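You operate a simulated robot arm through the tools that you are given. There is no shell and no other tool. Be economical: measure what you need, move in short steps, check, and stop when the job is done.

The job below is to be done with a simulated two-armed robot. You get a single attempt, and the scene is never put back.

Task
On the loading bed, fold the rag in half.

Only the result counts: the job must be done as asked and must still hold three seconds after the hand-in. Knocking over, shifting, dropping, spilling or breaking anything else fails it. Flat cloth is picked up by pressing the open fingertips on it (5 to 10 N) and closing them slowly along it; thin cloth reads only 2 to 8 mm in the jaws.

Robot
Two 7-joint arms with two-finger parallel grippers on one trunk, on a base that drives. Base frame: it is fixed to the floor where the robot stands at the start and does not move with it; the origin is under the middle of the robot, x ahead of it, y to its left, z up; the surface under the hand at the start is at about z = 0.85. Units: m, degrees, N and s.
The left shoulder is at the start at [0.05, 0.165, 1.105], the right one opposite. With the tool pointing down near the work surface each hand reaches from about 0.24 to 0.7 m from the robot's upright axis, wherever it stands, measured 20 degrees to its own side. Places, roughly: loading bed [0.6, -0.2, 0.8]. Payload 3.91 kg a hand.
Tool frame (each hand has its own): the origin (TCP) lies between the finger pads and is the grasp point; the fingertips stand 0.03 m ahead of it; z points along the fingers, y is the line along which they close. Largest opening 0.11 m; finger width 0.02, thickness 0.01; the body of the gripper, 0.048 by 0.112 m, starts 0.055 m behind the TCP.
Orientation is told as [roll, pitch, yaw] about the base's x, y, z axes, in that order, counted from this pose: with the fingers straight down and closing along the base's y, the tool's x points along the base's -x, its y along +y and its z along -z.

Tools
- The arms move only by the tool servo_tool. It takes "left_plan", "right_plan" or both (then of equal length, played together; a hand with none holds still); each is one flat list of numbers, 7 for each row, row after row: the shift along the base's x, y, z in units of 40 mm (1.0 is 40 mm), then the turn, a rotation vector about the base's x, y, z in units of 4 degrees (1.0 is 4 degrees), then the finger opening in m, from 0 to 0.11. In form: [dx, dy, dz, wx, wy, wz, hand, dx, dy, dz, wx, wy, wz, hand, ...]. A call has 1 to 12 rows; each row shifts and turns the commanded pose from where the row before left it. A call with a number of a shift or a turn outside -1 to 1 is refused whole. Rows are played at 5 a second. More than 0.05 m and 8.6 degrees between two rows, or a gripper value outside its range, and nothing of the call is played. Where a pose cannot be reached the arm comes as near as it can. A force on the tool above 40 N (or 10 N above the force at the start of the call, whichever is more), or a blocked arm, ends the call early, and 0.2 s more pass. The fingers move at their own pace (about 0.045 m/s each) and stop on an object; they squeeze with about 35 N. The grip force told is the motor's: it shows also when the fingers shut on nothing. Time passes only in rows, and 0.2 s behind the last, so rows that do not move let the fingers close. It gives the time, the measured TCP pose, the force on the tool (base axes), the opening and the grip force at its end, in the units of the frame above (readings bear some noise), with the torque about the TCP (base axes, N m) and any sound that the robot's microphone picked up.
- Cameras (640 x 400 px; columns grow to the right, rows downward): "scene" is now at [0.1183, 0.0095, 1.277]; the picture's right is [0.11, -0.99, 0.00], its down [-0.57, -0.06, -0.82] and it looks along [0.81, 0.09, -0.57] (base axes); focal length 268 px, centre (320, 200). "left" rides on the left gripper at [0.072, -0.017, -0.103] in its tool frame; the picture's right is [0.23, 0.97, 0.00], its down [-0.76, 0.18, -0.62] and it looks along [-0.61, 0.14, 0.78] (tool axes); focal length 222 px, centre (320, 200). "right" rides on the right gripper at [0.072, 0.017, -0.103] in its tool frame; the picture's right is [-0.23, 0.97, 0.00], its down [-0.76, -0.18, -0.62] and it looks along [-0.61, -0.14, 0.78] (tool axes); focal length 222 px, centre (320, 200). There is no depth. A picture from a camera that has moved, and an enlarged one, comes with that camera's place and axes in the base frame and with its lens.
- snapshot(camera): a new picture of that camera. No time passes.
- slide_trunk(by): slides the trunk up (or, below 0, down) by that many m; the arms and the scene camera ride with it, the base frame stays. It gives what a move gives, with no picture.
- drive_base(legs): drives the robot by 1 to 6 legs, each [ahead, left, turn to the left] in m, m and degrees, along the robot's own axes; the way and the turn of a leg run together, so that a leg with both is an arc; at most 1.5 m and 180 degrees a leg. The arms and the cameras ride along, it lands a little off, and it stops where it bumps. It gives what a move gives.
- aim_head(pan, tilt): turns the head with the scene camera to pan (to the left, within 80 degrees either way) and tilt (down, from -29 to 69), counted from straight ahead of the robot. It gives what a move gives.
- enlarge(camera, box): a new picture of the part [left, top, right, bottom] of that camera's present view, enlarged. No time passes.
- close_job(): hands the job in; it is judged then, once.

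Work in short steps. Places have to be worked out from the pictures, the camera data and where the tool is seen: move nearer, look again, correct. Check each grasp and each placing, and mend what went wrong. You have 120 turns and 108 pictures in all, those below and enlarged ones among them. Open the grippers and draw the arms clear of the work before you hand the job in, unless the task says otherwise; then end with one line.

The tools are called after ">>>" as name(argument=value, ...) on one line, values as JSON. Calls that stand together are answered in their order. servo_tool: Moves the arms, as the interface text tells. Its arguments: {"type":"object","properties":{"left_plan":{"type":"array","items":{"type":"number"}},"right_plan":{"type":"array","items":{"type":"number"}}},"required":[]} The other tools are called the same way: slide_trunk (by) slides the trunk up or down; drive_base (legs) drives the base; aim_head (pan, tilt) turns the head that bears the scene camera; snapshot (camera) takes a picture; enlarge (camera, box) takes an enlarged picture of a part of a camera's view; close_job () hands the job in.

At the start:

```text
clock: 0.0
left_ee_pos: [0.3905, 0.2799, 1.0276]
left_orientation: [0.1, 0.0, 0.1]
left_contact_force: [-0.2, 0.0, 0.5]
left_ft_torque: [0.0, 0.0, 0.0]
left_opening: 0.1101
left_grip_force: 0.0
right_ee_pos: [0.4563, -0.1511, 1.0514]
right_orientation: [0.0, 0.1, 0.0]
right_contact_force: [-0.5, -0.1, -0.2]
right_ft_torque: [0.04, 0.0, 0.01]
right_opening: 0.1101
right_grip_force: 0.0
trunk travel left (down, up): [-0.325, 0.178]
robot x, y, heading: [0.0016, -0.0, -0.0]
head pan, tilt: [6.4, 35.0]
```

scene: 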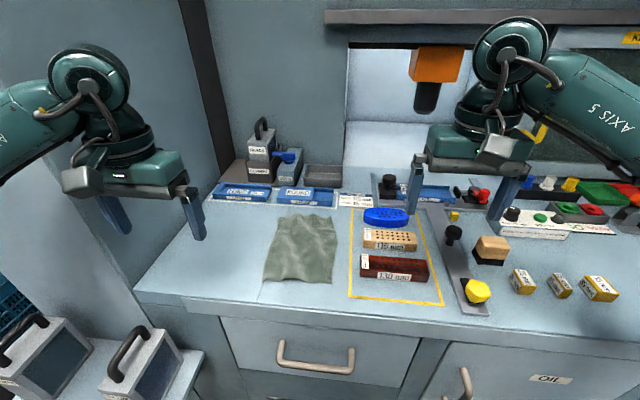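
right: 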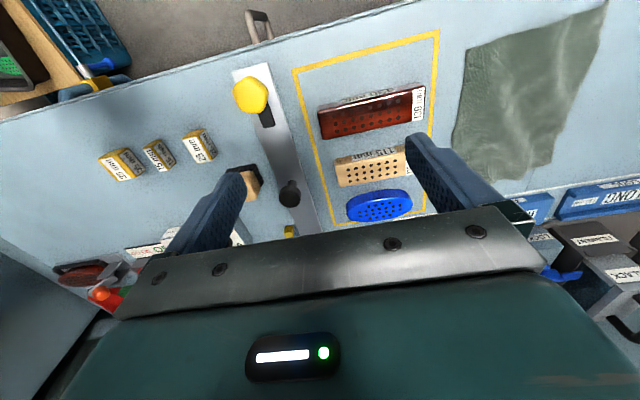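
left: 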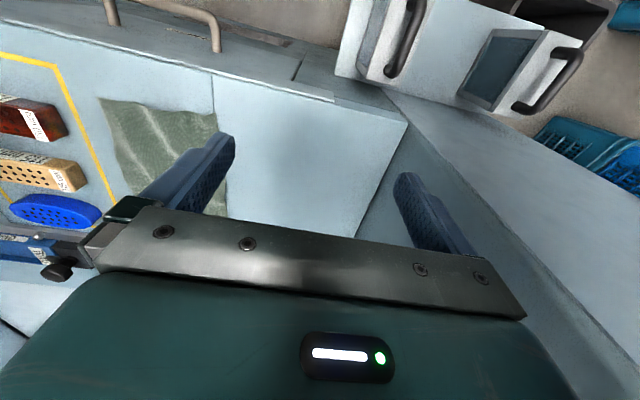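

The rag is the green cloth left of the yellow frame; I look closer at it.

>>> enlarge(camera="scene", box=[220, 180, 380, 300])

>>> enlarge(camera="left", box=[80, 80, 260, 220])

```text
3.33 times, centred on (300, 240) of scene
camera zoom: at [0.1183, 0.0095, 1.277], right [0.11, -0.99, 0.0], down [-0.57, -0.06, -0.82], along [0.81, 0.09, -0.57], focal length 894 px, centre (387, 67)
```

zoom: 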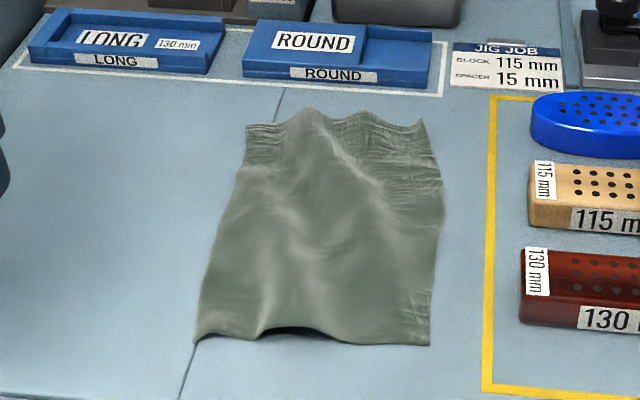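

```text
2.86 times, centred on (170, 150) of left
camera zoom: at [0.3175, 0.2631, 1.1301], right [-0.23, 0.97, 0.0], down [0.76, 0.18, 0.62], along [0.61, 0.14, -0.78], focal length 635 px, centre (749, 343)
```

zoom: 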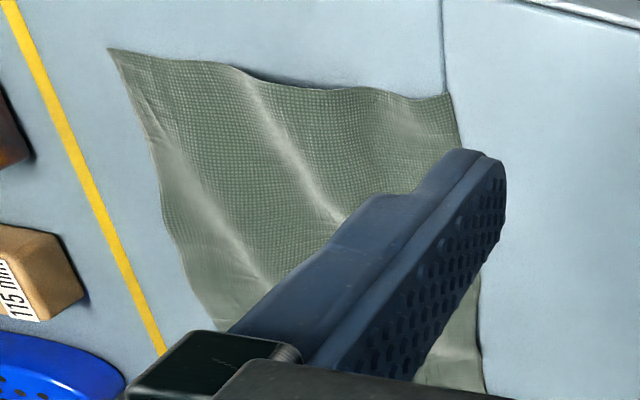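

The rag spans about x 0.44–0.65, y 0.02–0.17 (0.2 long, 0.135 wide). I plan to grasp both near corners with fingers closing along x and carry that edge to the far edge; first I yaw the hands so that their cameras face outward.

>>> servo_tool(left_plan=[0, 0, 0, 0, 0, -1, 0.11, 0, 0, 0, 0, 0, -1, 0.11, 0, 0, 0, 0, 0, -1, 0.11, 0, 0, 0, 0, 0, -1, 0.11, 0, 0, 0, 0, 0, -1, 0.11, 0, 0, 0, 0, 0, -1, 0.11, 0, 0, 0, 0, 0, -1, 0.11, 0, 0, 0, 0, 0, -1, 0.11, 0, 0, 0, 0, 0, -1, 0.11, 0, 0, 0, 0, 0, -1, 0.11, 0, 0, 0, 0, 0, -1, 0.11, 0, 0, 0, 0, 0, -1, 0.11], right_plan=[0, 0, 0, 0, 0, 1, 0.11, 0, 0, 0, 0, 0, 1, 0.11, 0, 0, 0, 0, 0, 1, 0.11, 0, 0, 0, 0, 0, 1, 0.11, 0, 0, 0, 0, 0, 1, 0.11, 0, 0, 0, 0, 0, 1, 0.11, 0, 0, 0, 0, 0, 1, 0.11, 0, 0, 0, 0, 0, 1, 0.11, 0, 0, 0, 0, 0, 1, 0.11, 0, 0, 0, 0, 0, 1, 0.11, 0, 0, 0, 0, 0, 1, 0.11, 0, 0, 0, 0, 0, 1, 0.11])

>>> servo_tool(left_plan=[0, 0, 0, 0, 0, -0.875, 0.04, 0, 0, 0, 0, 0, -0.875, 0.04, 0, 0, 0, 0, 0, -0.875, 0.04, 0, 0, 0, 0, 0, -0.875, 0.04, 0, 0, 0, 0, 0, -0.875, 0.04, 0, 0, 0, 0, 0, -0.875, 0.04, 0, 0, 0, 0, 0, -0.875, 0.04, 0, 0, 0, 0, 0, -0.875, 0.04, 0, 0, 0, 0, 0, -0.875, 0.04, 0, 0, 0, 0, 0, -0.875, 0.04, 0, 0, 0, 0, 0, -0.875, 0.04, 0, 0, 0, 0, 0, -0.875, 0.04], right_plan=[0, 0, 0, 0, 0, 0.875, 0.04, 0, 0, 0, 0, 0, 0.875, 0.04, 0, 0, 0, 0, 0, 0.875, 0.04, 0, 0, 0, 0, 0, 0.875, 0.04, 0, 0, 0, 0, 0, 0.875, 0.04, 0, 0, 0, 0, 0, 0.875, 0.04, 0, 0, 0, 0, 0, 0.875, 0.04, 0, 0, 0, 0, 0, 0.875, 0.04, 0, 0, 0, 0, 0, 0.875, 0.04, 0, 0, 0, 0, 0, 0.875, 0.04, 0, 0, 0, 0, 0, 0.875, 0.04, 0, 0, 0, 0, 0, 0.875, 0.04])

>>> snapshot(camera="scene")

>>> snapshot(camera="left")

```text
clock: 2.6
left_ee_pos: [0.3897, 0.2796, 1.0268]
left_orientation: [-0.2, -0.2, -47.5]
left_contact_force: [0.6, -0.1, -0.2]
left_ft_torque: [-0.02, 0.01, 0.0]
left_opening: 0.11
left_grip_force: 0.0
right_ee_pos: [0.4553, -0.1508, 1.0503]
right_orientation: [0.0, 0.0, 48.0]
right_contact_force: [0.7, 0.2, -0.1]
right_ft_torque: [0.0, 0.0, 0.0]
right_opening: 0.11
right_grip_force: 0.0
trunk travel left (down, up): [-0.325, 0.178]
robot x, y, heading: [-0.0033, -0.0014, -0.3]
head pan, tilt: [6.4, 35.0]
```

```text
clock: 5.2
left_ee_pos: [0.3885, 0.2801, 1.0262]
left_orientation: [-0.1, 0.0, -47.4]
left_contact_force: [0.1, -0.3, -0.9]
left_ft_torque: [0.0, -0.01, 0.01]
left_opening: 0.0399
left_grip_force: 0.2
left hand out of reach, approached as far as the arm can: row 1, 2, 3, 4, 5, 6, 7, 8, 9, 10, 11, 12
right_ee_pos: [0.3205, -0.08, 1.0501]
right_orientation: [0.0, 0.0, 90.1]
right_contact_force: [-0.3, 0.0, 0.2]
right_ft_torque: [0.04, 0.06, 0.0]
right_opening: 0.0401
right_grip_force: 0.0
right hand out of reach, approached as far as the arm can: row 3, 4, 5, 6, 7, 8, 9, 10, 11, 12
trunk travel left (down, up): [-0.325, 0.178]
robot x, y, heading: [0.0041, -0.0002, -0.1]
head pan, tilt: [6.4, 35.0]
```

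```text
102 pictures are left
camera scene: at [0.1182, 0.0096, 1.277], right [0.11, -0.99, 0.0], down [-0.57, -0.06, -0.82], along [0.81, 0.09, -0.57], focal length 268 px, centre (320, 200)
```

scene: 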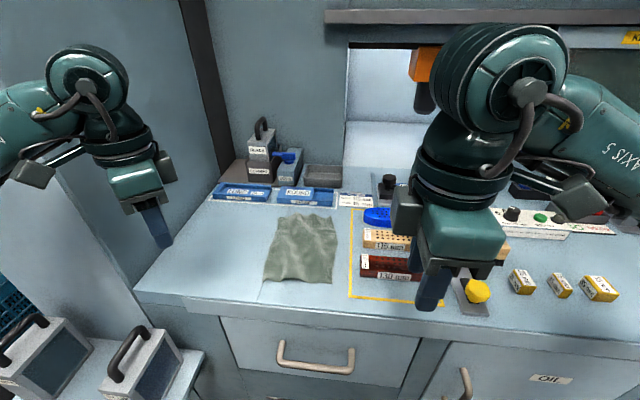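

```text
101 pictures are left
camera left: at [0.3269, 0.3225, 1.1299], right [0.56, 0.83, 0.0], down [0.65, -0.44, 0.62], along [0.51, -0.35, -0.78], focal length 222 px, centre (320, 200)
```

left: 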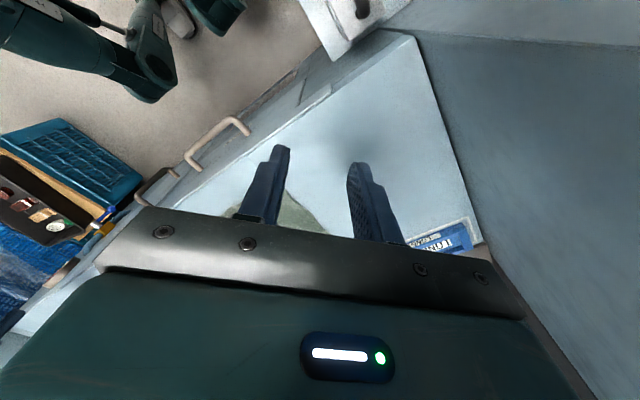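

The left hand stopped at yaw −47 and the right shifted to reach 90; hands nearer the middle should allow more yaw. I move both inward and lower, and turn the left further.

>>> servo_tool(left_plan=[0.2, -0.4, -0.3, 0, 0, 0, 0.04, 0.2, -0.4, -0.3, 0, 0, 0, 0.04, 0.2, -0.4, -0.3, 0, 0, 0, 0.04, 0.2, -0.4, -0.3, 0, 0, 0, 0.04, 0.2, -0.4, -0.3, 0, 0, 0, 0.04], right_plan=[0.4, 0.2, -0.3, 0, 0, 0, 0.04, 0.4, 0.2, -0.3, 0, 0, 0, 0.04, 0.4, 0.2, -0.3, 0, 0, 0, 0.04, 0.4, 0.2, -0.3, 0, 0, 0, 0.04, 0.4, 0.2, -0.3, 0, 0, 0, 0.04])

```text
clock: 6.4
left_ee_pos: [0.4314, 0.2016, 0.9659]
left_orientation: [-0.2, 0.0, -47.4]
left_contact_force: [-0.1, 0.6, -0.5]
left_ft_torque: [-0.02, 0.05, 0.03]
left_opening: 0.04
left_grip_force: 0.1
right_ee_pos: [0.3287, -0.0595, 1.0283]
right_orientation: [0.0, 0.0, 89.9]
right_contact_force: [-0.8, -0.2, -0.2]
right_ft_torque: [-0.01, 0.0, 0.0]
right_opening: 0.04
right_grip_force: 0.1
right hand out of reach, approached as far as the arm can: row 1, 2, 3, 4, 5
trunk travel left (down, up): [-0.325, 0.178]
robot x, y, heading: [0.0021, -0.0042, 0.1]
head pan, tilt: [6.4, 35.0]
```

Left moved fine; now I turn it further and relax the right to about 70° while moving it ahead.

>>> servo_tool(left_plan=[0, -0.1, -0.1, 0, 0, -1, 0.04, 0, -0.1, -0.1, 0, 0, -1, 0.04, 0, -0.1, -0.1, 0, 0, -1, 0.04, 0, -0.1, -0.1, 0, 0, -1, 0.04, 0, -0.1, -0.1, 0, 0, -1, 0.04], right_plan=[0, 0, 0, 0, 0, -1, 0.04, 0, 0, 0, 0, 0, -1, 0.04, 0.5, 0.2, -0.3, 0, 0, -1, 0.04, 0.5, 0.2, -0.3, 0, 0, -1, 0.04, 0.5, 0.2, -0.3, 0, 0, -1, 0.04])

```text
clock: 7.6
left_ee_pos: [0.4161, 0.1996, 0.9448]
left_orientation: [3.6, 0.7, -56.3]
left_contact_force: [-0.3, 0.2, 0.2]
left_ft_torque: [0.01, 0.03, 0.01]
left_opening: 0.0403
left_grip_force: 0.1
left hand out of reach, approached as far as the arm can: row 2, 3, 4, 5
right_ee_pos: [0.3891, -0.036, 0.9904]
right_orientation: [0.0, 0.0, 69.9]
right_contact_force: [0.3, -0.2, -0.1]
right_ft_torque: [0.01, 0.02, -0.01]
right_opening: 0.0401
right_grip_force: 0.0
trunk travel left (down, up): [-0.325, 0.178]
robot x, y, heading: [-0.0019, -0.0023, 0.3]
head pan, tilt: [6.4, 35.0]
```

Fully crosswise yaw isn't available. Better plan: fold sideways, with fingers closing along y (native orientation): left hand takes the left edge at its far end, right hand takes it at its near end. I turn both hands back and move the left one ahead first.

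>>> servo_tool(left_plan=[0.3, 0, 0.1, -0.07, 0, 1, 0.04, 0.3, 0, 0.1, -0.07, 0, 1, 0.04, 0.3, 0, 0.1, -0.07, 0, 1, 0.04, 0.4, 0, 0.1, -0.07, 0, 1, 0.04, 0.4, 0, 0.1, -0.07, 0, 1, 0.04, 0.4, 0, 0.1, -0.07, 0, 1, 0.04, 0.4, 0, 0.1, -0.07, 0, 1, 0.04, 0.4, 0, 0.1, -0.07, 0, 1, 0.04, 0.4, 0, 0.1, -0.07, 0, 1, 0.04, 0.4, 0, 0, -0.07, 0, 1, 0.04, 0.4, 0, 0, -0.07, 0, 1, 0.04, 0.4, 0, 0, 0, 0, 1, 0.04], right_plan=[0, 0, 0, 0, 0, -1, 0.04, 0, 0, 0, 0, 0, -1, 0.04, 0, 0, 0, 0, 0, -1, 0.04, 0, 0, 0, 0, 0, -1, 0.04, 0, 0, 0, 0, 0, -1, 0.04, 0, 0, 0, 0, 0, -1, 0.04, 0, 0, 0, 0, 0, -1, 0.04, 0, 0, 0, 0, 0, -1, 0.04, 0, 0, 0, 0, 0, -1, 0.04, 0, 0, 0, 0, 0, -1, 0.04, 0, 0, 0, 0, 0, -1, 0.04, 0, 0, 0, 0, 0, -1, 0.04])

```text
clock: 10.2
left_ee_pos: [0.5978, 0.2016, 0.9819]
left_orientation: [1.1, -0.9, -8.2]
left_contact_force: [-0.6, -0.1, 0.3]
left_ft_torque: [-0.01, -0.03, -0.01]
left_opening: 0.0397
left_grip_force: 0.1
right_ee_pos: [0.3897, -0.0357, 0.9907]
right_orientation: [0.0, -0.1, 21.8]
right_contact_force: [0.3, -0.6, 0.0]
right_ft_torque: [-0.02, 0.02, -0.01]
right_opening: 0.0399
right_grip_force: 0.1
trunk travel left (down, up): [-0.325, 0.178]
robot x, y, heading: [0.0007, 0.0013, -0.1]
head pan, tilt: [6.4, 35.0]
```

Both respond well. I finish squaring the yaw and bring the right hand over the near part of the left edge.

>>> servo_tool(left_plan=[0.1, 0, 0, -0.1, 0.1, 1, 0.04, 0.1, 0, 0, -0.1, 0.1, 1, 0.04, 0.1, 0, 0, -0.1, 0, 0.5, 0.04, 0, 0, 0, 0, 0, 0, 0.04, 0, 0, 0, 0, 0, 0, 0.04, 0, 0, 0, 0, 0, 0, 0.04], right_plan=[0.2, 0.6, 0, 0, 0, -1, 0.04, 0.2, 0.6, 0, 0, 0, -1, 0.04, 0.2, 0.6, 0, 0, 0, -1, 0.04, 0.3, 0.6, 0, 0, 0, -1, 0.04, 0.3, 0.6, 0, 0, 0, -0.5, 0.04, 0.3, 0.4, 0, 0, 0, 0, 0.04])

>>> snapshot(camera="scene")

>>> snapshot(camera="right")

>>> snapshot(camera="left")

```text
clock: 11.6
left_ee_pos: [0.6084, 0.2003, 0.9798]
left_orientation: [-0.1, -0.2, 1.8]
left_contact_force: [0.6, -0.5, -0.4]
left_ft_torque: [0.01, 0.03, 0.01]
left_opening: 0.0399
left_grip_force: 0.0
right_ee_pos: [0.4488, 0.1008, 0.9922]
right_orientation: [-0.1, -0.1, 4.0]
right_contact_force: [0.0, 0.5, 0.2]
right_ft_torque: [-0.01, -0.01, 0.02]
right_opening: 0.0403
right_grip_force: 0.2
trunk travel left (down, up): [-0.325, 0.178]
robot x, y, heading: [0.0007, 0.0003, -0.0]
head pan, tilt: [6.4, 35.0]
```

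```text
100 pictures are left
camera scene: at [0.1183, 0.0097, 1.277], right [0.11, -0.99, 0.0], down [-0.57, -0.06, -0.82], along [0.81, 0.09, -0.57], focal length 268 px, centre (320, 200)
```

scene: 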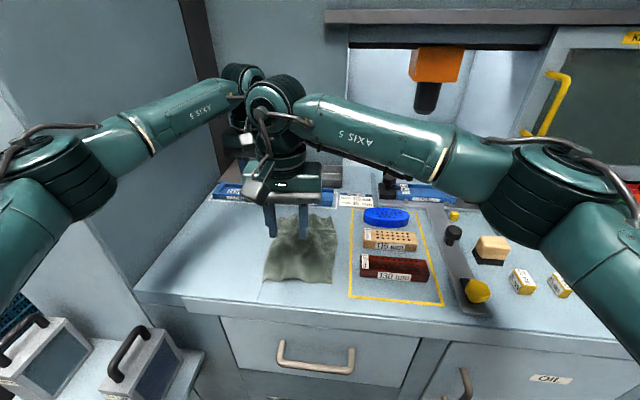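

```text
99 pictures are left
camera right: at [0.3751, 0.1131, 1.0949], right [0.16, 0.99, 0.0], down [0.77, -0.12, 0.62], along [0.62, -0.1, -0.78], focal length 222 px, centre (320, 200)
```

right: 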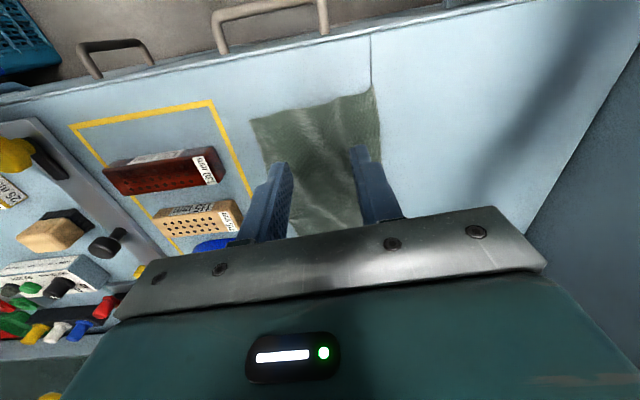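

```text
98 pictures are left
camera left: at [0.5358, 0.1826, 1.0841], right [-0.26, 0.97, 0.0], down [0.75, 0.2, 0.63], along [0.61, 0.16, -0.78], focal length 222 px, centre (320, 200)
```

left: 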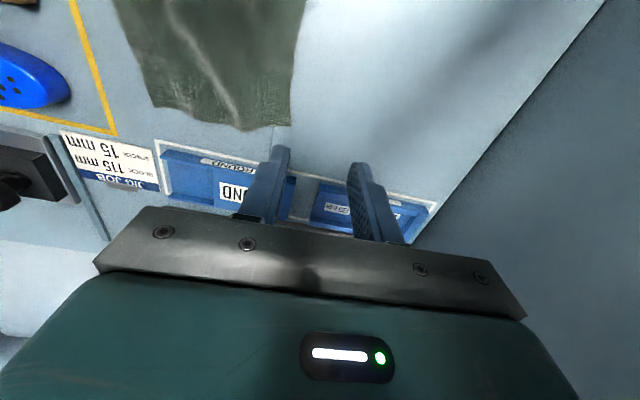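

Measured left edge: (0.436,0.157) to (0.628,0.173), surface z≈0.85. I move both hands over the edge (outer finger just outside it) and down to about 1.5 cm above the cloth.

>>> servo_tool(left_plan=[0, -0.5, 0, 0, 0, 0.2, 0.034, -0.1, -0.57, 0, 0, 0, 0.2, 0.034, 0, 0, -0.5, 0, 0, 0, 0.034, 0, 0, -0.5, 0, 0, 0, 0.034, 0, 0, -0.5, 0, 0, 0, 0.034, 0, 0, -0.6, 0, 0, 0, 0.034], right_plan=[0.15, 0.55, 0, 0, 0, 0, 0.034, 0.15, 0.55, 0, 0, 0, 0, 0.034, 0, 0, -0.6, 0, 0, 0, 0.034, 0, 0, -0.6, 0, 0, 0, 0.034, 0, 0, -0.6, 0, 0, 0, 0.034, 0, 0, -0.6, 0, 0, 0, 0.034])

>>> snapshot(camera="right")

>>> enlarge(camera="scene", box=[220, 170, 380, 300])

>>> snapshot(camera="left")

```text
clock: 13.0
left_ee_pos: [0.6065, 0.157, 0.897]
left_orientation: [-0.1, -0.2, 3.4]
left_contact_force: [-0.9, -0.3, 0.8]
left_ft_torque: [0.0, -0.01, 0.01]
left_opening: 0.0341
left_grip_force: 0.2
right_ee_pos: [0.4594, 0.1436, 0.8933]
right_orientation: [-0.1, 0.1, 3.9]
right_contact_force: [-0.2, -0.8, 0.2]
right_ft_torque: [0.02, -0.04, 0.01]
right_opening: 0.0338
right_grip_force: 0.0
trunk travel left (down, up): [-0.325, 0.178]
robot x, y, heading: [-0.0014, -0.0042, -0.0]
head pan, tilt: [6.4, 35.0]
```

```text
97 pictures are left
camera right: at [0.3856, 0.1564, 0.9981], right [0.16, 0.99, 0.0], down [0.77, -0.12, 0.62], along [0.62, -0.1, -0.78], focal length 222 px, centre (320, 200)
```

right: 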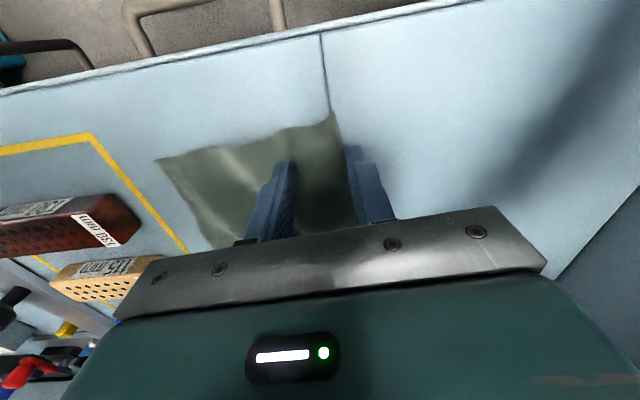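

```text
3.08 times, centred on (300, 235) of scene
camera zoom: at [0.1185, 0.0096, 1.277], right [0.11, -0.99, 0.0], down [-0.57, -0.06, -0.82], along [0.81, 0.09, -0.57], focal length 825 px, centre (382, 92)
```

zoom: 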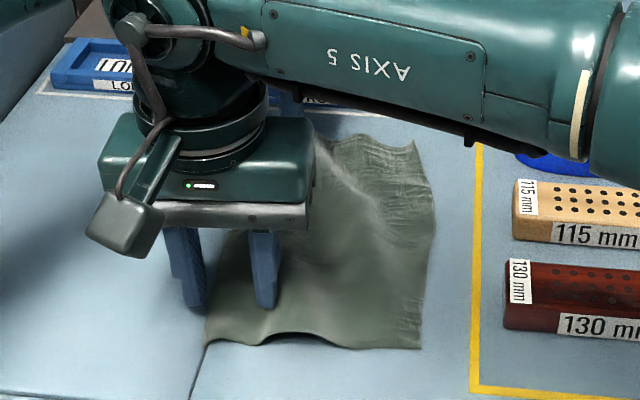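

```text
95 pictures are left
camera left: at [0.5337, 0.1371, 0.9998], right [-0.28, 0.96, 0.0], down [0.75, 0.22, 0.62], along [0.6, 0.18, -0.78], focal length 222 px, centre (320, 200)
```

left: 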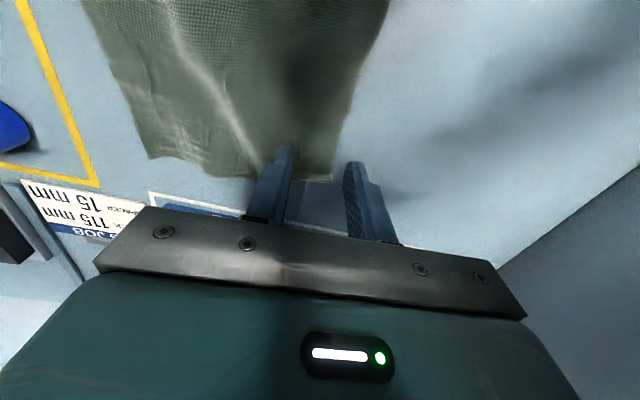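

Aligned well. Now I lower slowly until the tips touch.

>>> servo_tool(left_plan=[-0.05, 0, -0.12, 0, 0, 0, 0.034, -0.05, 0, -0.1, 0, 0, 0, 0.034, 0, 0, -0.1, 0, 0, 0, 0.034, 0, 0, -0.1, 0, 0, 0, 0.034], right_plan=[0.05, 0, -0.1, 0, 0, 0, 0.034, 0, 0, -0.1, 0, 0, 0, 0.034, 0, 0, -0.08, 0, 0, 0, 0.034, 0, 0, -0.05, 0, 0, 0, 0.034])

```text
clock: 14.0
left_ee_pos: [0.6, 0.1564, 0.8819]
left_orientation: [-0.1, -0.2, 3.4]
left_contact_force: [0.2, 1.0, 1.4]
left_ft_torque: [-0.02, -0.01, 0.0]
left_opening: 0.0339
left_grip_force: 0.0
right_ee_pos: [0.4622, 0.1448, 0.8824]
right_orientation: [-0.1, 0.0, 4.1]
right_contact_force: [0.0, -0.7, 0.1]
right_ft_torque: [-0.01, -0.02, 0.0]
right_opening: 0.0341
right_grip_force: 0.1
trunk travel left (down, up): [-0.325, 0.178]
robot x, y, heading: [-0.0, -0.0008, -0.2]
head pan, tilt: [6.4, 35.0]
```

Not touching yet (about 2 mm to go); a little lower.

>>> servo_tool(left_plan=[0, 0, -0.04, 0, 0, 0, 0.034, 0, 0, -0.03, 0, 0, 0, 0.034], right_plan=[0, 0, -0.05, 0, 0, 0, 0.034, 0, 0, -0.04, 0, 0, 0, 0.034])

```text
clock: 14.6
left_ee_pos: [0.6002, 0.1567, 0.8811]
left_orientation: [0.0, -0.5, 3.5]
left_contact_force: [2.0, 1.5, 11.5]
left_ft_torque: [-0.19, -0.03, 0.01]
left_opening: 0.0333
left_grip_force: 0.2
right_ee_pos: [0.4629, 0.1447, 0.8814]
right_orientation: [0.1, -0.3, 4.1]
right_contact_force: [1.0, -3.4, 18.4]
right_ft_torque: [-0.07, 0.07, 0.03]
right_opening: 0.0337
right_grip_force: 0.1
trunk travel left (down, up): [-0.325, 0.178]
robot x, y, heading: [-0.0002, 0.0005, 0.1]
head pan, tilt: [6.4, 35.0]
```

Contact: left 11 N, right 18 N. I ease the right a bit and close slowly.

>>> servo_tool(left_plan=[0, 0, 0.01, 0, 0, 0, 0.034, 0, 0, 0, 0, 0, 0, 0.03, 0, 0, 0, 0, 0, 0, 0.026, 0, 0, 0, 0, 0, 0, 0.022, 0, 0, 0, 0, 0, 0, 0.018, 0, 0, 0, 0, 0, 0, 0.014, 0, 0, 0, 0, 0, 0, 0.01, 0, 0, 0, 0, 0, 0, 0.006, 0, 0, 0, 0, 0, 0, 0.003, 0, 0, 0, 0, 0, 0, 0, 0, 0, 0, 0, 0, 0, 0], right_plan=[0, 0, 0.03, 0, 0, 0, 0.034, 0, 0, 0, 0, 0, 0, 0.03, 0, 0, 0, 0, 0, 0, 0.026, 0, 0, 0, 0, 0, 0, 0.022, 0, 0, 0, 0, 0, 0, 0.018, 0, 0, 0, 0, 0, 0, 0.014, 0, 0, 0, 0, 0, 0, 0.01, 0, 0, 0, 0, 0, 0, 0.006, 0, 0, 0, 0, 0, 0, 0.003, 0, 0, 0, 0, 0, 0, 0, 0, 0, 0, 0, 0, 0, 0])

>>> snapshot(camera="right")

>>> snapshot(camera="left")

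```text
clock: 17.0
left_ee_pos: [0.5993, 0.156, 0.8813]
left_orientation: [-0.1, -0.5, 3.3]
left_contact_force: [-0.7, -5.5, 23.4]
left_ft_torque: [-0.29, 0.07, -0.01]
left_opening: 0.0026
left_grip_force: 35.2
right_ee_pos: [0.4617, 0.1438, 0.8807]
right_orientation: [0.0, -0.1, 4.1]
right_contact_force: [-0.7, -4.1, 17.0]
right_ft_torque: [-0.11, 0.05, 0.02]
right_opening: 0.0025
right_grip_force: 34.6
trunk travel left (down, up): [-0.325, 0.178]
robot x, y, heading: [0.0018, -0.0001, -0.2]
head pan, tilt: [6.4, 35.0]
```

```text
94 pictures are left
camera right: at [0.3873, 0.1566, 0.9851], right [0.16, 0.99, 0.0], down [0.77, -0.13, 0.63], along [0.62, -0.1, -0.78], focal length 222 px, centre (320, 200)
```

right: 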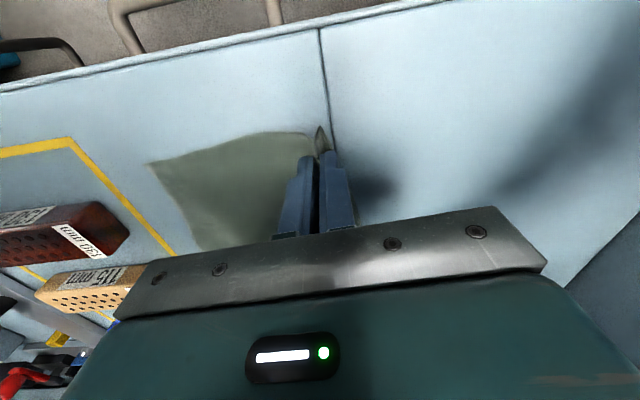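

```text
93 pictures are left
camera left: at [0.5254, 0.1354, 0.9838], right [-0.28, 0.96, 0.0], down [0.74, 0.22, 0.63], along [0.6, 0.18, -0.78], focal length 222 px, centre (320, 200)
```

left: 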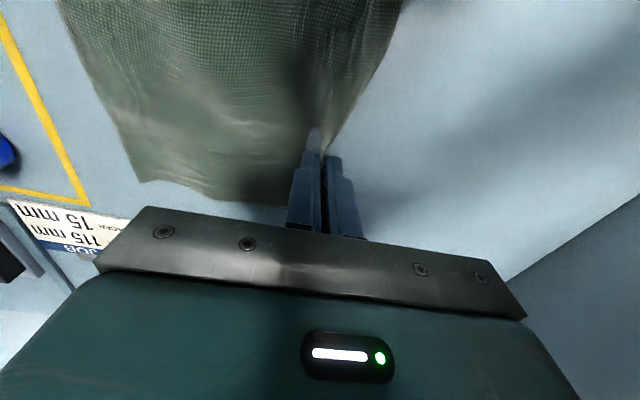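

Both jaws read 2.5 mm with cloth visible standing between the tips. I lift gently 3 cm and check.

>>> servo_tool(left_plan=[0, 0, 0.25, 0, 0, 0, 0, 0, -0.1, 0.25, 0, 0, 0, 0, 0, -0.1, 0.25, 0, 0, 0, 0], right_plan=[0, 0, 0.25, 0, 0, 0, 0, 0, -0.1, 0.25, 0, 0, 0, 0, 0, -0.1, 0.25, 0, 0, 0, 0])

>>> snapshot(camera="right")

>>> enlarge(camera="scene", box=[220, 170, 380, 300])

>>> snapshot(camera="left")

```text
clock: 17.8
left_ee_pos: [0.6002, 0.149, 0.9074]
left_orientation: [-0.1, -0.2, 3.4]
left_contact_force: [-0.8, 0.4, 0.0]
left_ft_torque: [0.02, -0.04, 0.02]
left_opening: 0.0025
left_grip_force: 35.1
right_ee_pos: [0.4618, 0.1386, 0.9098]
right_orientation: [0.1, 0.0, 4.0]
right_contact_force: [0.6, 0.8, -0.2]
right_ft_torque: [0.02, 0.0, -0.01]
right_opening: 0.0024
right_grip_force: 34.8
trunk travel left (down, up): [-0.325, 0.178]
robot x, y, heading: [0.0013, -0.0008, -0.0]
head pan, tilt: [6.4, 35.0]
```

```text
92 pictures are left
camera right: at [0.3877, 0.1503, 1.0132], right [0.16, 0.99, 0.0], down [0.77, -0.12, 0.62], along [0.62, -0.1, -0.78], focal length 222 px, centre (320, 200)
```

right: 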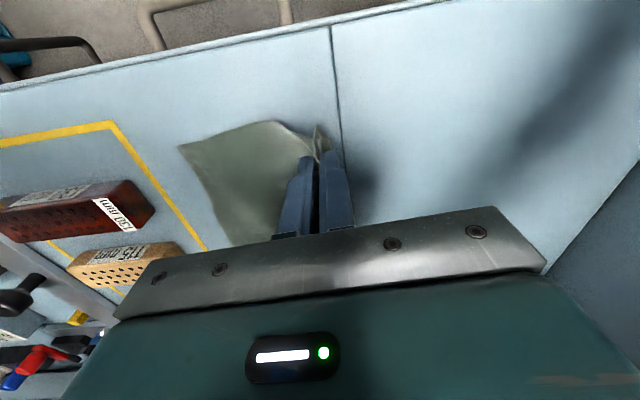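

```text
3.08 times, centred on (300, 235) of scene
camera zoom: at [0.1181, 0.0094, 1.2769], right [0.11, -0.99, 0.0], down [-0.57, -0.06, -0.82], along [0.81, 0.09, -0.57], focal length 825 px, centre (382, 92)
```

zoom: 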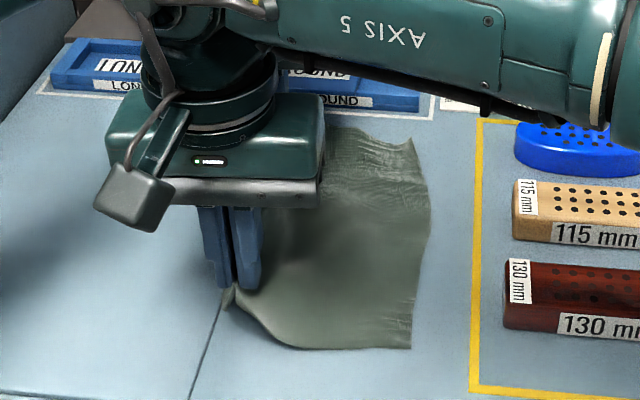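

```text
90 pictures are left
camera left: at [0.528, 0.1295, 1.01], right [-0.28, 0.96, 0.0], down [0.75, 0.22, 0.63], along [0.6, 0.18, -0.78], focal length 222 px, centre (320, 200)
```

left: 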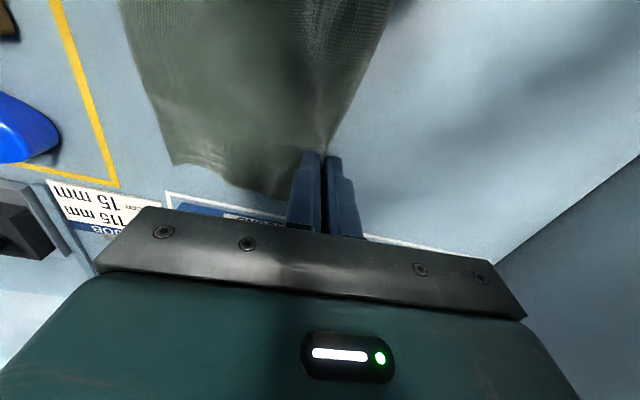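

Both corners are held with only a small flap. Now I carry the edge over in an arc toward the right edge.

>>> servo_tool(left_plan=[0, -0.3, 0.25, 0, 0, 0, 0, 0, -0.35, 0.25, 0, 0, 0, 0, 0, -0.35, 0.15, 0, 0, 0, 0, 0, -0.35, 0.1, 0, 0, 0, 0, 0, -0.35, 0, 0, 0, 0, 0, 0, -0.35, -0.1, 0, 0, 0, 0], right_plan=[0, -0.3, 0.25, 0, 0, 0, 0, 0, -0.35, 0.25, 0, 0, 0, 0, 0, -0.35, 0.15, 0, 0, 0, 0, 0, -0.35, 0.1, 0, 0, 0, 0, 0, -0.35, 0, 0, 0, 0, 0, 0, -0.35, -0.1, 0, 0, 0, 0])

>>> snapshot(camera="right")

>>> enlarge(camera="scene", box=[220, 170, 380, 300])

>>> snapshot(camera="left")

```text
clock: 19.2
left_ee_pos: [0.6002, 0.067, 0.9324]
left_orientation: [-0.1, -0.3, 3.3]
left_contact_force: [0.0, -0.7, 0.1]
left_ft_torque: [-0.01, -0.05, -0.02]
left_opening: 0.0025
left_grip_force: 34.5
right_ee_pos: [0.4652, 0.0558, 0.9357]
right_orientation: [0.0, 0.0, 4.0]
right_contact_force: [-0.4, -0.1, 1.1]
right_ft_torque: [0.0, 0.02, 0.05]
right_opening: 0.0023
right_grip_force: 35.0
trunk travel left (down, up): [-0.325, 0.178]
robot x, y, heading: [-0.0015, 0.0004, -0.0]
head pan, tilt: [6.4, 35.0]
```

```text
89 pictures are left
camera right: at [0.3912, 0.0676, 1.0394], right [0.16, 0.99, 0.0], down [0.77, -0.12, 0.62], along [0.62, -0.1, -0.78], focal length 222 px, centre (320, 200)
```

right: 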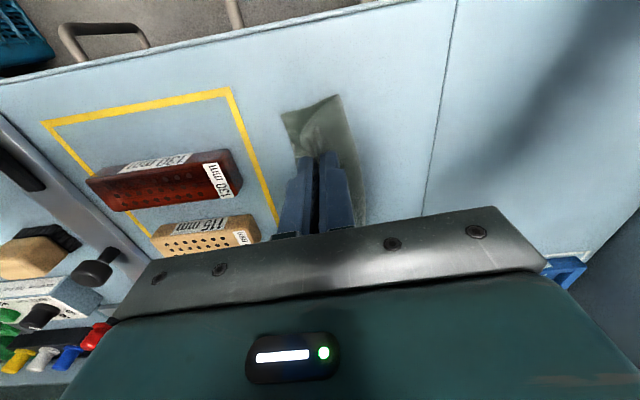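

```text
3.08 times, centred on (300, 235) of scene
camera zoom: at [0.1184, 0.0092, 1.277], right [0.11, -0.99, 0.0], down [-0.57, -0.06, -0.82], along [0.81, 0.09, -0.57], focal length 825 px, centre (382, 92)
```

zoom: 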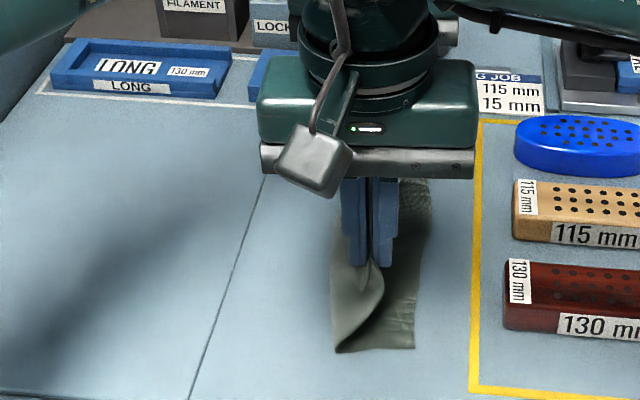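

```text
87 pictures are left
camera left: at [0.527, 0.0476, 1.036], right [-0.28, 0.96, 0.0], down [0.75, 0.22, 0.63], along [0.6, 0.18, -0.78], focal length 222 px, centre (320, 200)
```

left: 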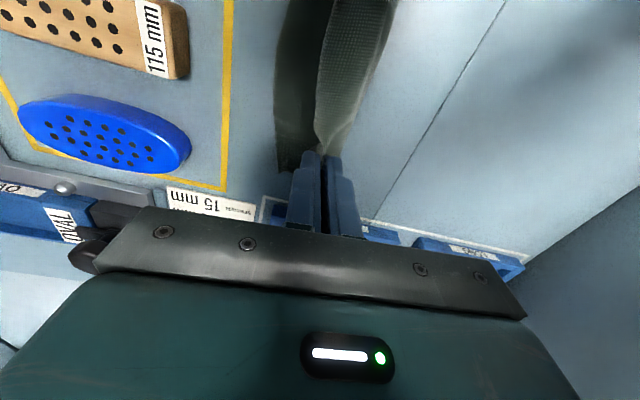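

Clean fold so far. I continue over with a slight overshoot and lower.

>>> servo_tool(left_plan=[0, -0.3, -0.1, 0, 0, 0, 0, 0, -0.3, -0.2, 0, 0, 0, 0, 0, -0.15, -0.25, 0, 0, 0, 0, 0, 0, -0.2, 0, 0, 0, 0, 0, 0.05, -0.2, 0, 0, 0, 0], right_plan=[0, -0.3, -0.1, 0, 0, 0, 0, 0, -0.3, -0.2, 0, 0, 0, 0, 0, -0.15, -0.3, 0, 0, 0, 0, 0, 0, -0.25, 0, 0, 0, 0, 0, 0.05, -0.2, 0, 0, 0, 0])

>>> enlarge(camera="right", box=[200, 60, 440, 260])

>>> enlarge(camera="scene", box=[220, 170, 380, 300])

>>> enlarge(camera="left", box=[200, 0, 440, 240])

```text
clock: 20.4
left_ee_pos: [0.5991, 0.0397, 0.8947]
left_orientation: [0.0, -0.1, 3.3]
left_contact_force: [0.2, -0.2, -0.1]
left_ft_torque: [-0.01, 0.0, -0.02]
left_opening: 0.0026
left_grip_force: 34.6
right_ee_pos: [0.4638, 0.0281, 0.8932]
right_orientation: [0.0, -0.1, 4.0]
right_contact_force: [-0.7, -0.3, -0.6]
right_ft_torque: [0.0, 0.01, -0.01]
right_opening: 0.0025
right_grip_force: 34.7
trunk travel left (down, up): [-0.325, 0.178]
robot x, y, heading: [0.0022, 0.0009, 0.1]
head pan, tilt: [6.4, 35.0]
```

```text
2.00 times, centred on (320, 160) of right
camera zoom: at [0.3903, 0.0399, 0.9974], right [0.16, 0.99, 0.0], down [0.77, -0.12, 0.62], along [0.62, -0.1, -0.78], focal length 444 px, centre (320, 280)
```

zoom: 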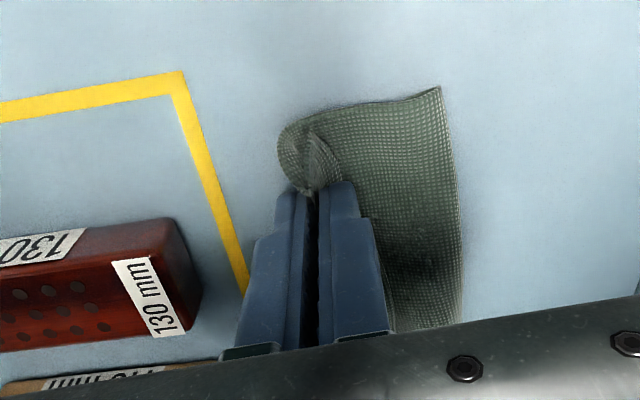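

```text
3.08 times, centred on (300, 235) of scene
camera zoom: at [0.1183, 0.0096, 1.277], right [0.11, -0.99, 0.0], down [-0.57, -0.06, -0.82], along [0.81, 0.09, -0.57], focal length 825 px, centre (382, 92)
```

zoom: 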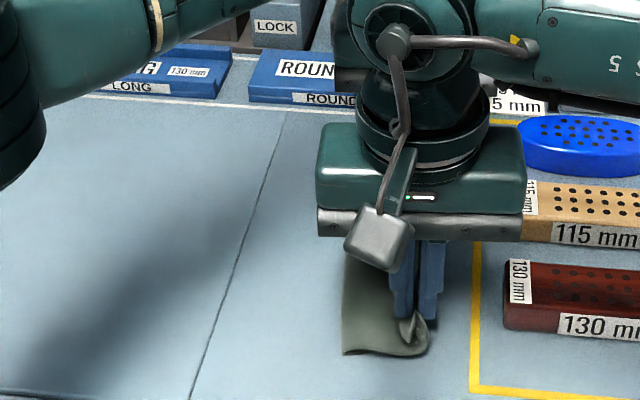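

```text
1.67 times, centred on (320, 120) of left
camera zoom: at [0.5268, 0.0192, 0.9976], right [-0.28, 0.96, 0.0], down [0.75, 0.22, 0.63], along [0.6, 0.18, -0.78], focal length 370 px, centre (320, 333)
```

zoom: 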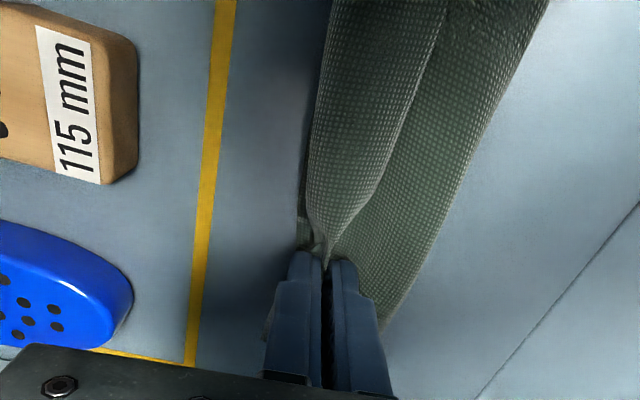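

The tip exits vertically, so the upper layer bulges right with its edge curling back. I raise about 2 cm to tauten it and tilt both hands so the fingers point toward the fold (bodies stay above the blocks).

>>> servo_tool(left_plan=[0, 0, 0.3, 0, 0, 0, 0, 0, 0, 0.3, 1, 0, 0, 0, 0, 0, 0, 1, 0, 0, 0, 0, 0, 0, 1, 0, 0, 0, 0, 0, 0, 1, 0, 0, 0, 0, 0, 0, 1, 0, 0, 0, 0, 0, 0, 1, 0, 0, 0, 0, 0, 0, 1, 0, 0, 0], right_plan=[0, 0, 0.3, 0, 0, 0, 0, 0, 0, 0.3, 1, 0, 0, 0, 0, 0, 0, 1, 0, 0, 0, 0, 0, 0, 1, 0, 0, 0, 0, 0, 0, 1, 0, 0, 0, 0, 0, 0, 1, 0, 0, 0, 0, 0, 0, 1, 0, 0, 0, 0, 0, 0, 1, 0, 0, 0])

>>> enlarge(camera="right", box=[200, 60, 440, 260])

>>> enlarge(camera="scene", box=[260, 170, 420, 300])

>>> enlarge(camera="left", box=[200, 0, 440, 240])

```text
clock: 22.2
left_ee_pos: [0.6038, 0.0615, 0.9172]
left_orientation: [27.8, -1.6, 2.7]
left_contact_force: [-0.2, -4.8, 2.7]
left_ft_torque: [0.07, 0.63, 0.61]
left_opening: 0.0024
left_grip_force: 34.9
left hand out of reach, approached as far as the arm can: row 8
right_ee_pos: [0.4621, 0.0266, 0.9162]
right_orientation: [27.9, -1.8, 3.5]
right_contact_force: [0.5, 4.7, -3.3]
right_ft_torque: [-0.28, -0.14, 0.03]
right_opening: 0.0026
right_grip_force: 35.4
trunk travel left (down, up): [-0.325, 0.178]
robot x, y, heading: [0.0017, 0.0001, 0.1]
head pan, tilt: [6.4, 35.0]
```

```text
2.00 times, centred on (320, 160) of right
camera zoom: at [0.3897, -0.0106, 1.0139], right [0.16, 0.87, 0.46], down [0.77, -0.4, 0.49], along [0.61, 0.28, -0.74], focal length 444 px, centre (320, 280)
```

zoom: 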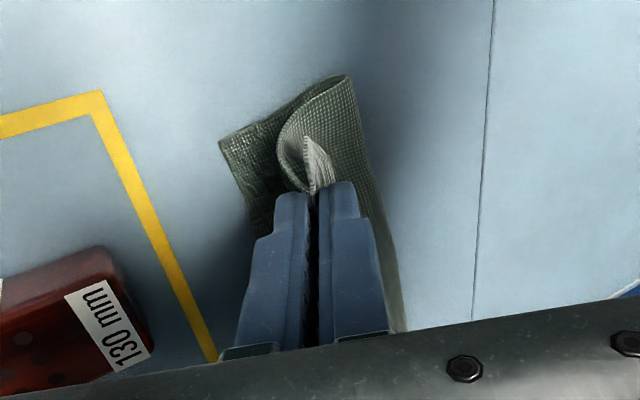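

```text
3.08 times, centred on (340, 235) of scene
camera zoom: at [0.1184, 0.0096, 1.277], right [0.11, -0.99, 0.0], down [-0.57, -0.06, -0.82], along [0.81, 0.09, -0.57], focal length 825 px, centre (258, 92)
```

zoom: 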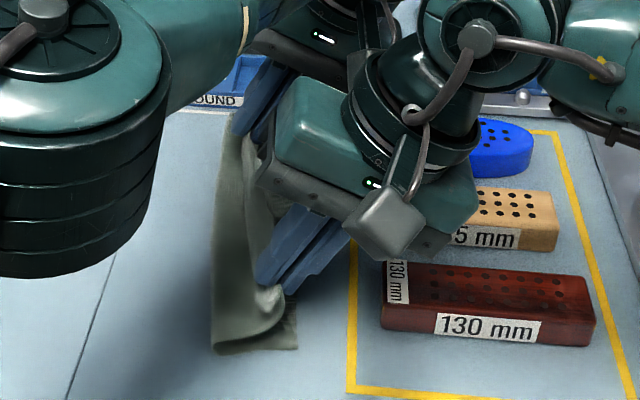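

```text
1.67 times, centred on (320, 120) of left
camera zoom: at [0.5313, -0.0047, 0.9992], right [-0.28, 0.85, 0.45], down [0.75, -0.1, 0.66], along [0.6, 0.52, -0.61], focal length 370 px, centre (320, 333)
```

zoom: 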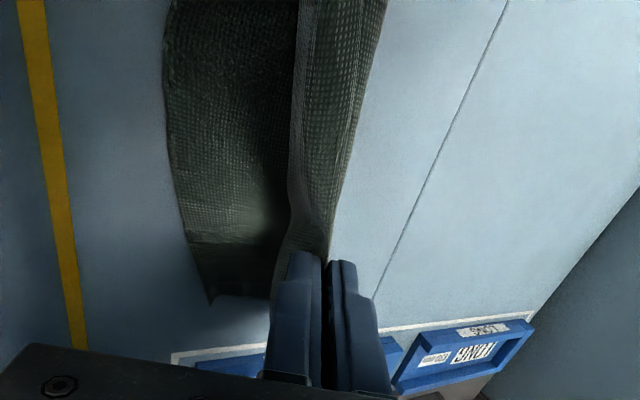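

Equal and opposite 5 N readings suggest the two hands touch each other. I untilt both to about 12° and look again.

>>> servo_tool(left_plan=[0, 0, 0, -1, 0, 0, 0, 0, 0, 0, -1, 0, 0, 0, 0, 0, 0, -1, 0, 0, 0, 0, 0, 0, -1, 0, 0, 0, 0, -0.2, 0, 0, 0, 0, 0], right_plan=[0, 0, 0, -1, 0, 0, 0, 0, 0, 0, -1, 0, 0, 0, 0, 0, 0, -1, 0, 0, 0, 0, 0, 0, -1, 0, 0, 0, 0, 0.15, 0, 0, 0, 0, 0])

>>> snapshot(camera="scene")

>>> enlarge(camera="right", box=[200, 60, 440, 260])

>>> enlarge(camera="left", box=[200, 0, 440, 240])

```text
clock: 23.4
left_ee_pos: [0.6057, 0.0551, 0.9197]
left_orientation: [11.7, -0.9, 3.2]
left_contact_force: [-2.1, -0.2, -0.4]
left_ft_torque: [0.02, 0.07, 0.04]
left_opening: 0.0023
left_grip_force: 35.2
right_ee_pos: [0.4627, 0.0322, 0.9161]
right_orientation: [11.9, -0.8, 3.9]
right_contact_force: [2.7, 1.1, -0.6]
right_ft_torque: [0.04, -0.1, -0.01]
right_opening: 0.0027
right_grip_force: 34.8
trunk travel left (down, up): [-0.325, 0.178]
robot x, y, heading: [-0.0005, -0.0007, -0.0]
head pan, tilt: [6.4, 35.0]
```

```text
80 pictures are left
camera scene: at [0.1183, 0.0093, 1.277], right [0.11, -0.99, 0.0], down [-0.57, -0.06, -0.82], along [0.81, 0.09, -0.57], focal length 268 px, centre (320, 200)
```

scene: 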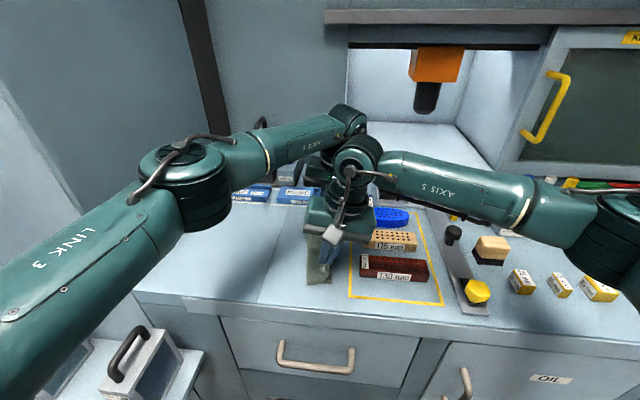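

```text
2.00 times, centred on (320, 160) of right
camera zoom: at [0.3895, 0.0237, 1.021], right [0.16, 0.97, 0.2], down [0.77, -0.25, 0.58], along [0.62, 0.06, -0.79], focal length 444 px, centre (320, 280)
```

zoom: 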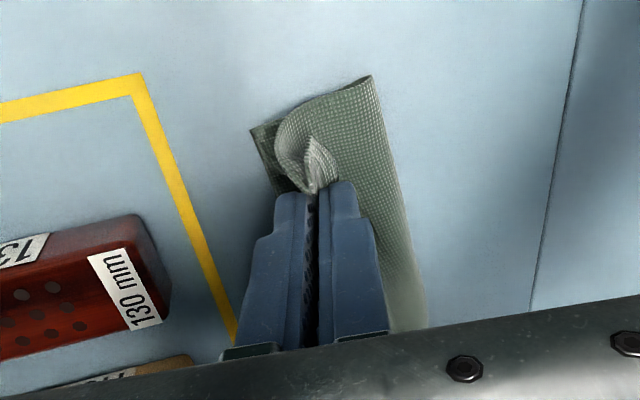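

```text
1.67 times, centred on (320, 120) of left
camera zoom: at [0.5333, 0.0137, 1.0155], right [-0.28, 0.94, 0.2], down [0.75, 0.09, 0.66], along [0.6, 0.33, -0.73], focal length 370 px, centre (320, 333)
```

zoom: 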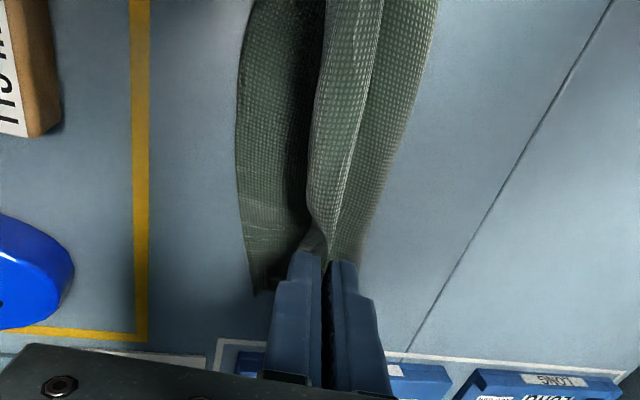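

The residual forces are just cloth tension between the hands, not contact. I relax x, shift slightly right and release at this height so the crease can open and fall to the right.

>>> servo_tool(left_plan=[-0.12, -0.1, 0, 0, 0, 0, 0, 0, -0.1, 0, 0, 0, 0, 0, 0, 0, 0, 0, 0, 0, 0.03, 0, 0, 0, 0, 0, 0, 0.03, 0, 0, 0, 0, 0, 0, 0.03, 0, 0, 0.3, 0, 0, 0, 0.03, 0, 0, 0.5, 0, 0, 0, 0.03, 0, 0, 0.5, 0, 0, 0, 0.03], right_plan=[0, -0.1, 0, 0, 0, 0, 0, 0, 0, 0, 0, 0, 0, 0, 0, 0, 0, 0, 0, 0, 0.03, 0, 0, 0, 0, 0, 0, 0.03, 0, 0, 0, 0, 0, 0, 0.03, 0, 0, 0.3, 0, 0, 0, 0.03, 0, 0, 0.5, 0, 0, 0, 0.03, 0, 0, 0.5, 0, 0, 0, 0.03])

>>> enlarge(camera="scene", box=[220, 170, 380, 300])

>>> enlarge(camera="right", box=[200, 40, 440, 240])

>>> enlarge(camera="left", box=[200, 0, 440, 240])

```text
clock: 25.2
left_ee_pos: [0.603, 0.047, 0.9713]
left_orientation: [11.8, -1.0, 3.2]
left_contact_force: [-0.3, -0.8, 0.9]
left_ft_torque: [0.0, 0.0, 0.02]
left_opening: 0.0302
left_grip_force: 0.1
right_ee_pos: [0.4637, 0.0313, 0.9693]
right_orientation: [12.1, -0.7, 4.0]
right_contact_force: [0.2, -0.1, -0.4]
right_ft_torque: [0.01, 0.01, 0.03]
right_opening: 0.03
right_grip_force: 0.0
trunk travel left (down, up): [-0.325, 0.178]
robot x, y, heading: [-0.0014, -0.0019, 0.0]
head pan, tilt: [6.4, 35.0]
```

```text
3.08 times, centred on (300, 235) of scene
camera zoom: at [0.1181, 0.0095, 1.277], right [0.11, -0.99, 0.0], down [-0.57, -0.06, -0.82], along [0.81, 0.09, -0.57], focal length 825 px, centre (382, 92)
```

zoom: 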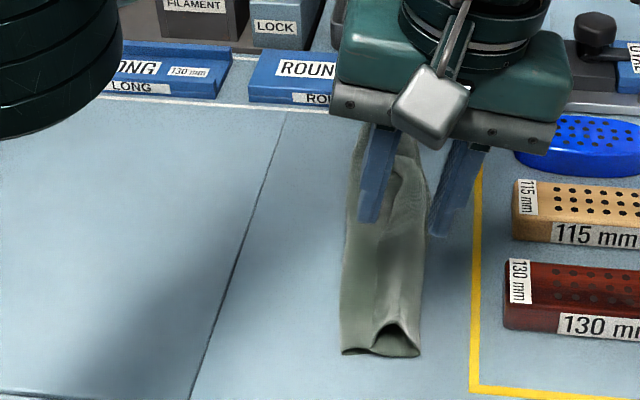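

```text
2.00 times, centred on (320, 140) of right
camera zoom: at [0.3891, 0.0218, 1.073], right [0.16, 0.97, 0.21], down [0.77, -0.25, 0.58], along [0.62, 0.07, -0.79], focal length 444 px, centre (320, 320)
```

zoom: 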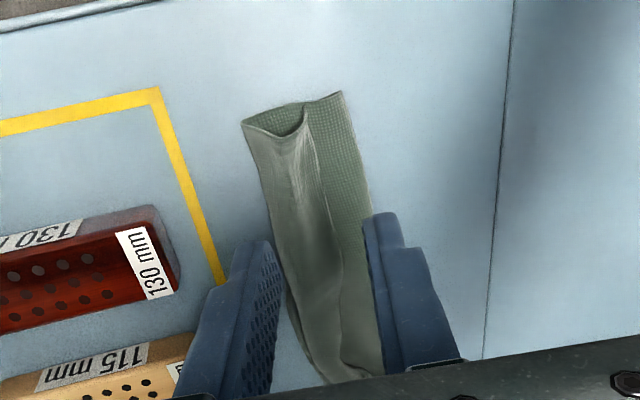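

```text
1.67 times, centred on (320, 120) of left
camera zoom: at [0.53, 0.0057, 1.0692], right [-0.28, 0.94, 0.2], down [0.75, 0.09, 0.66], along [0.6, 0.33, -0.73], focal length 370 px, centre (320, 333)
```

zoom: 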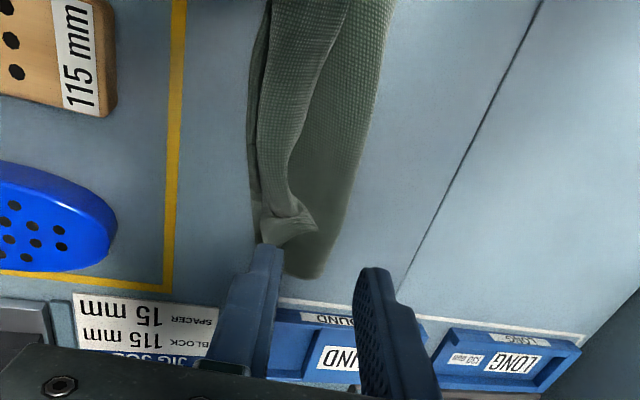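

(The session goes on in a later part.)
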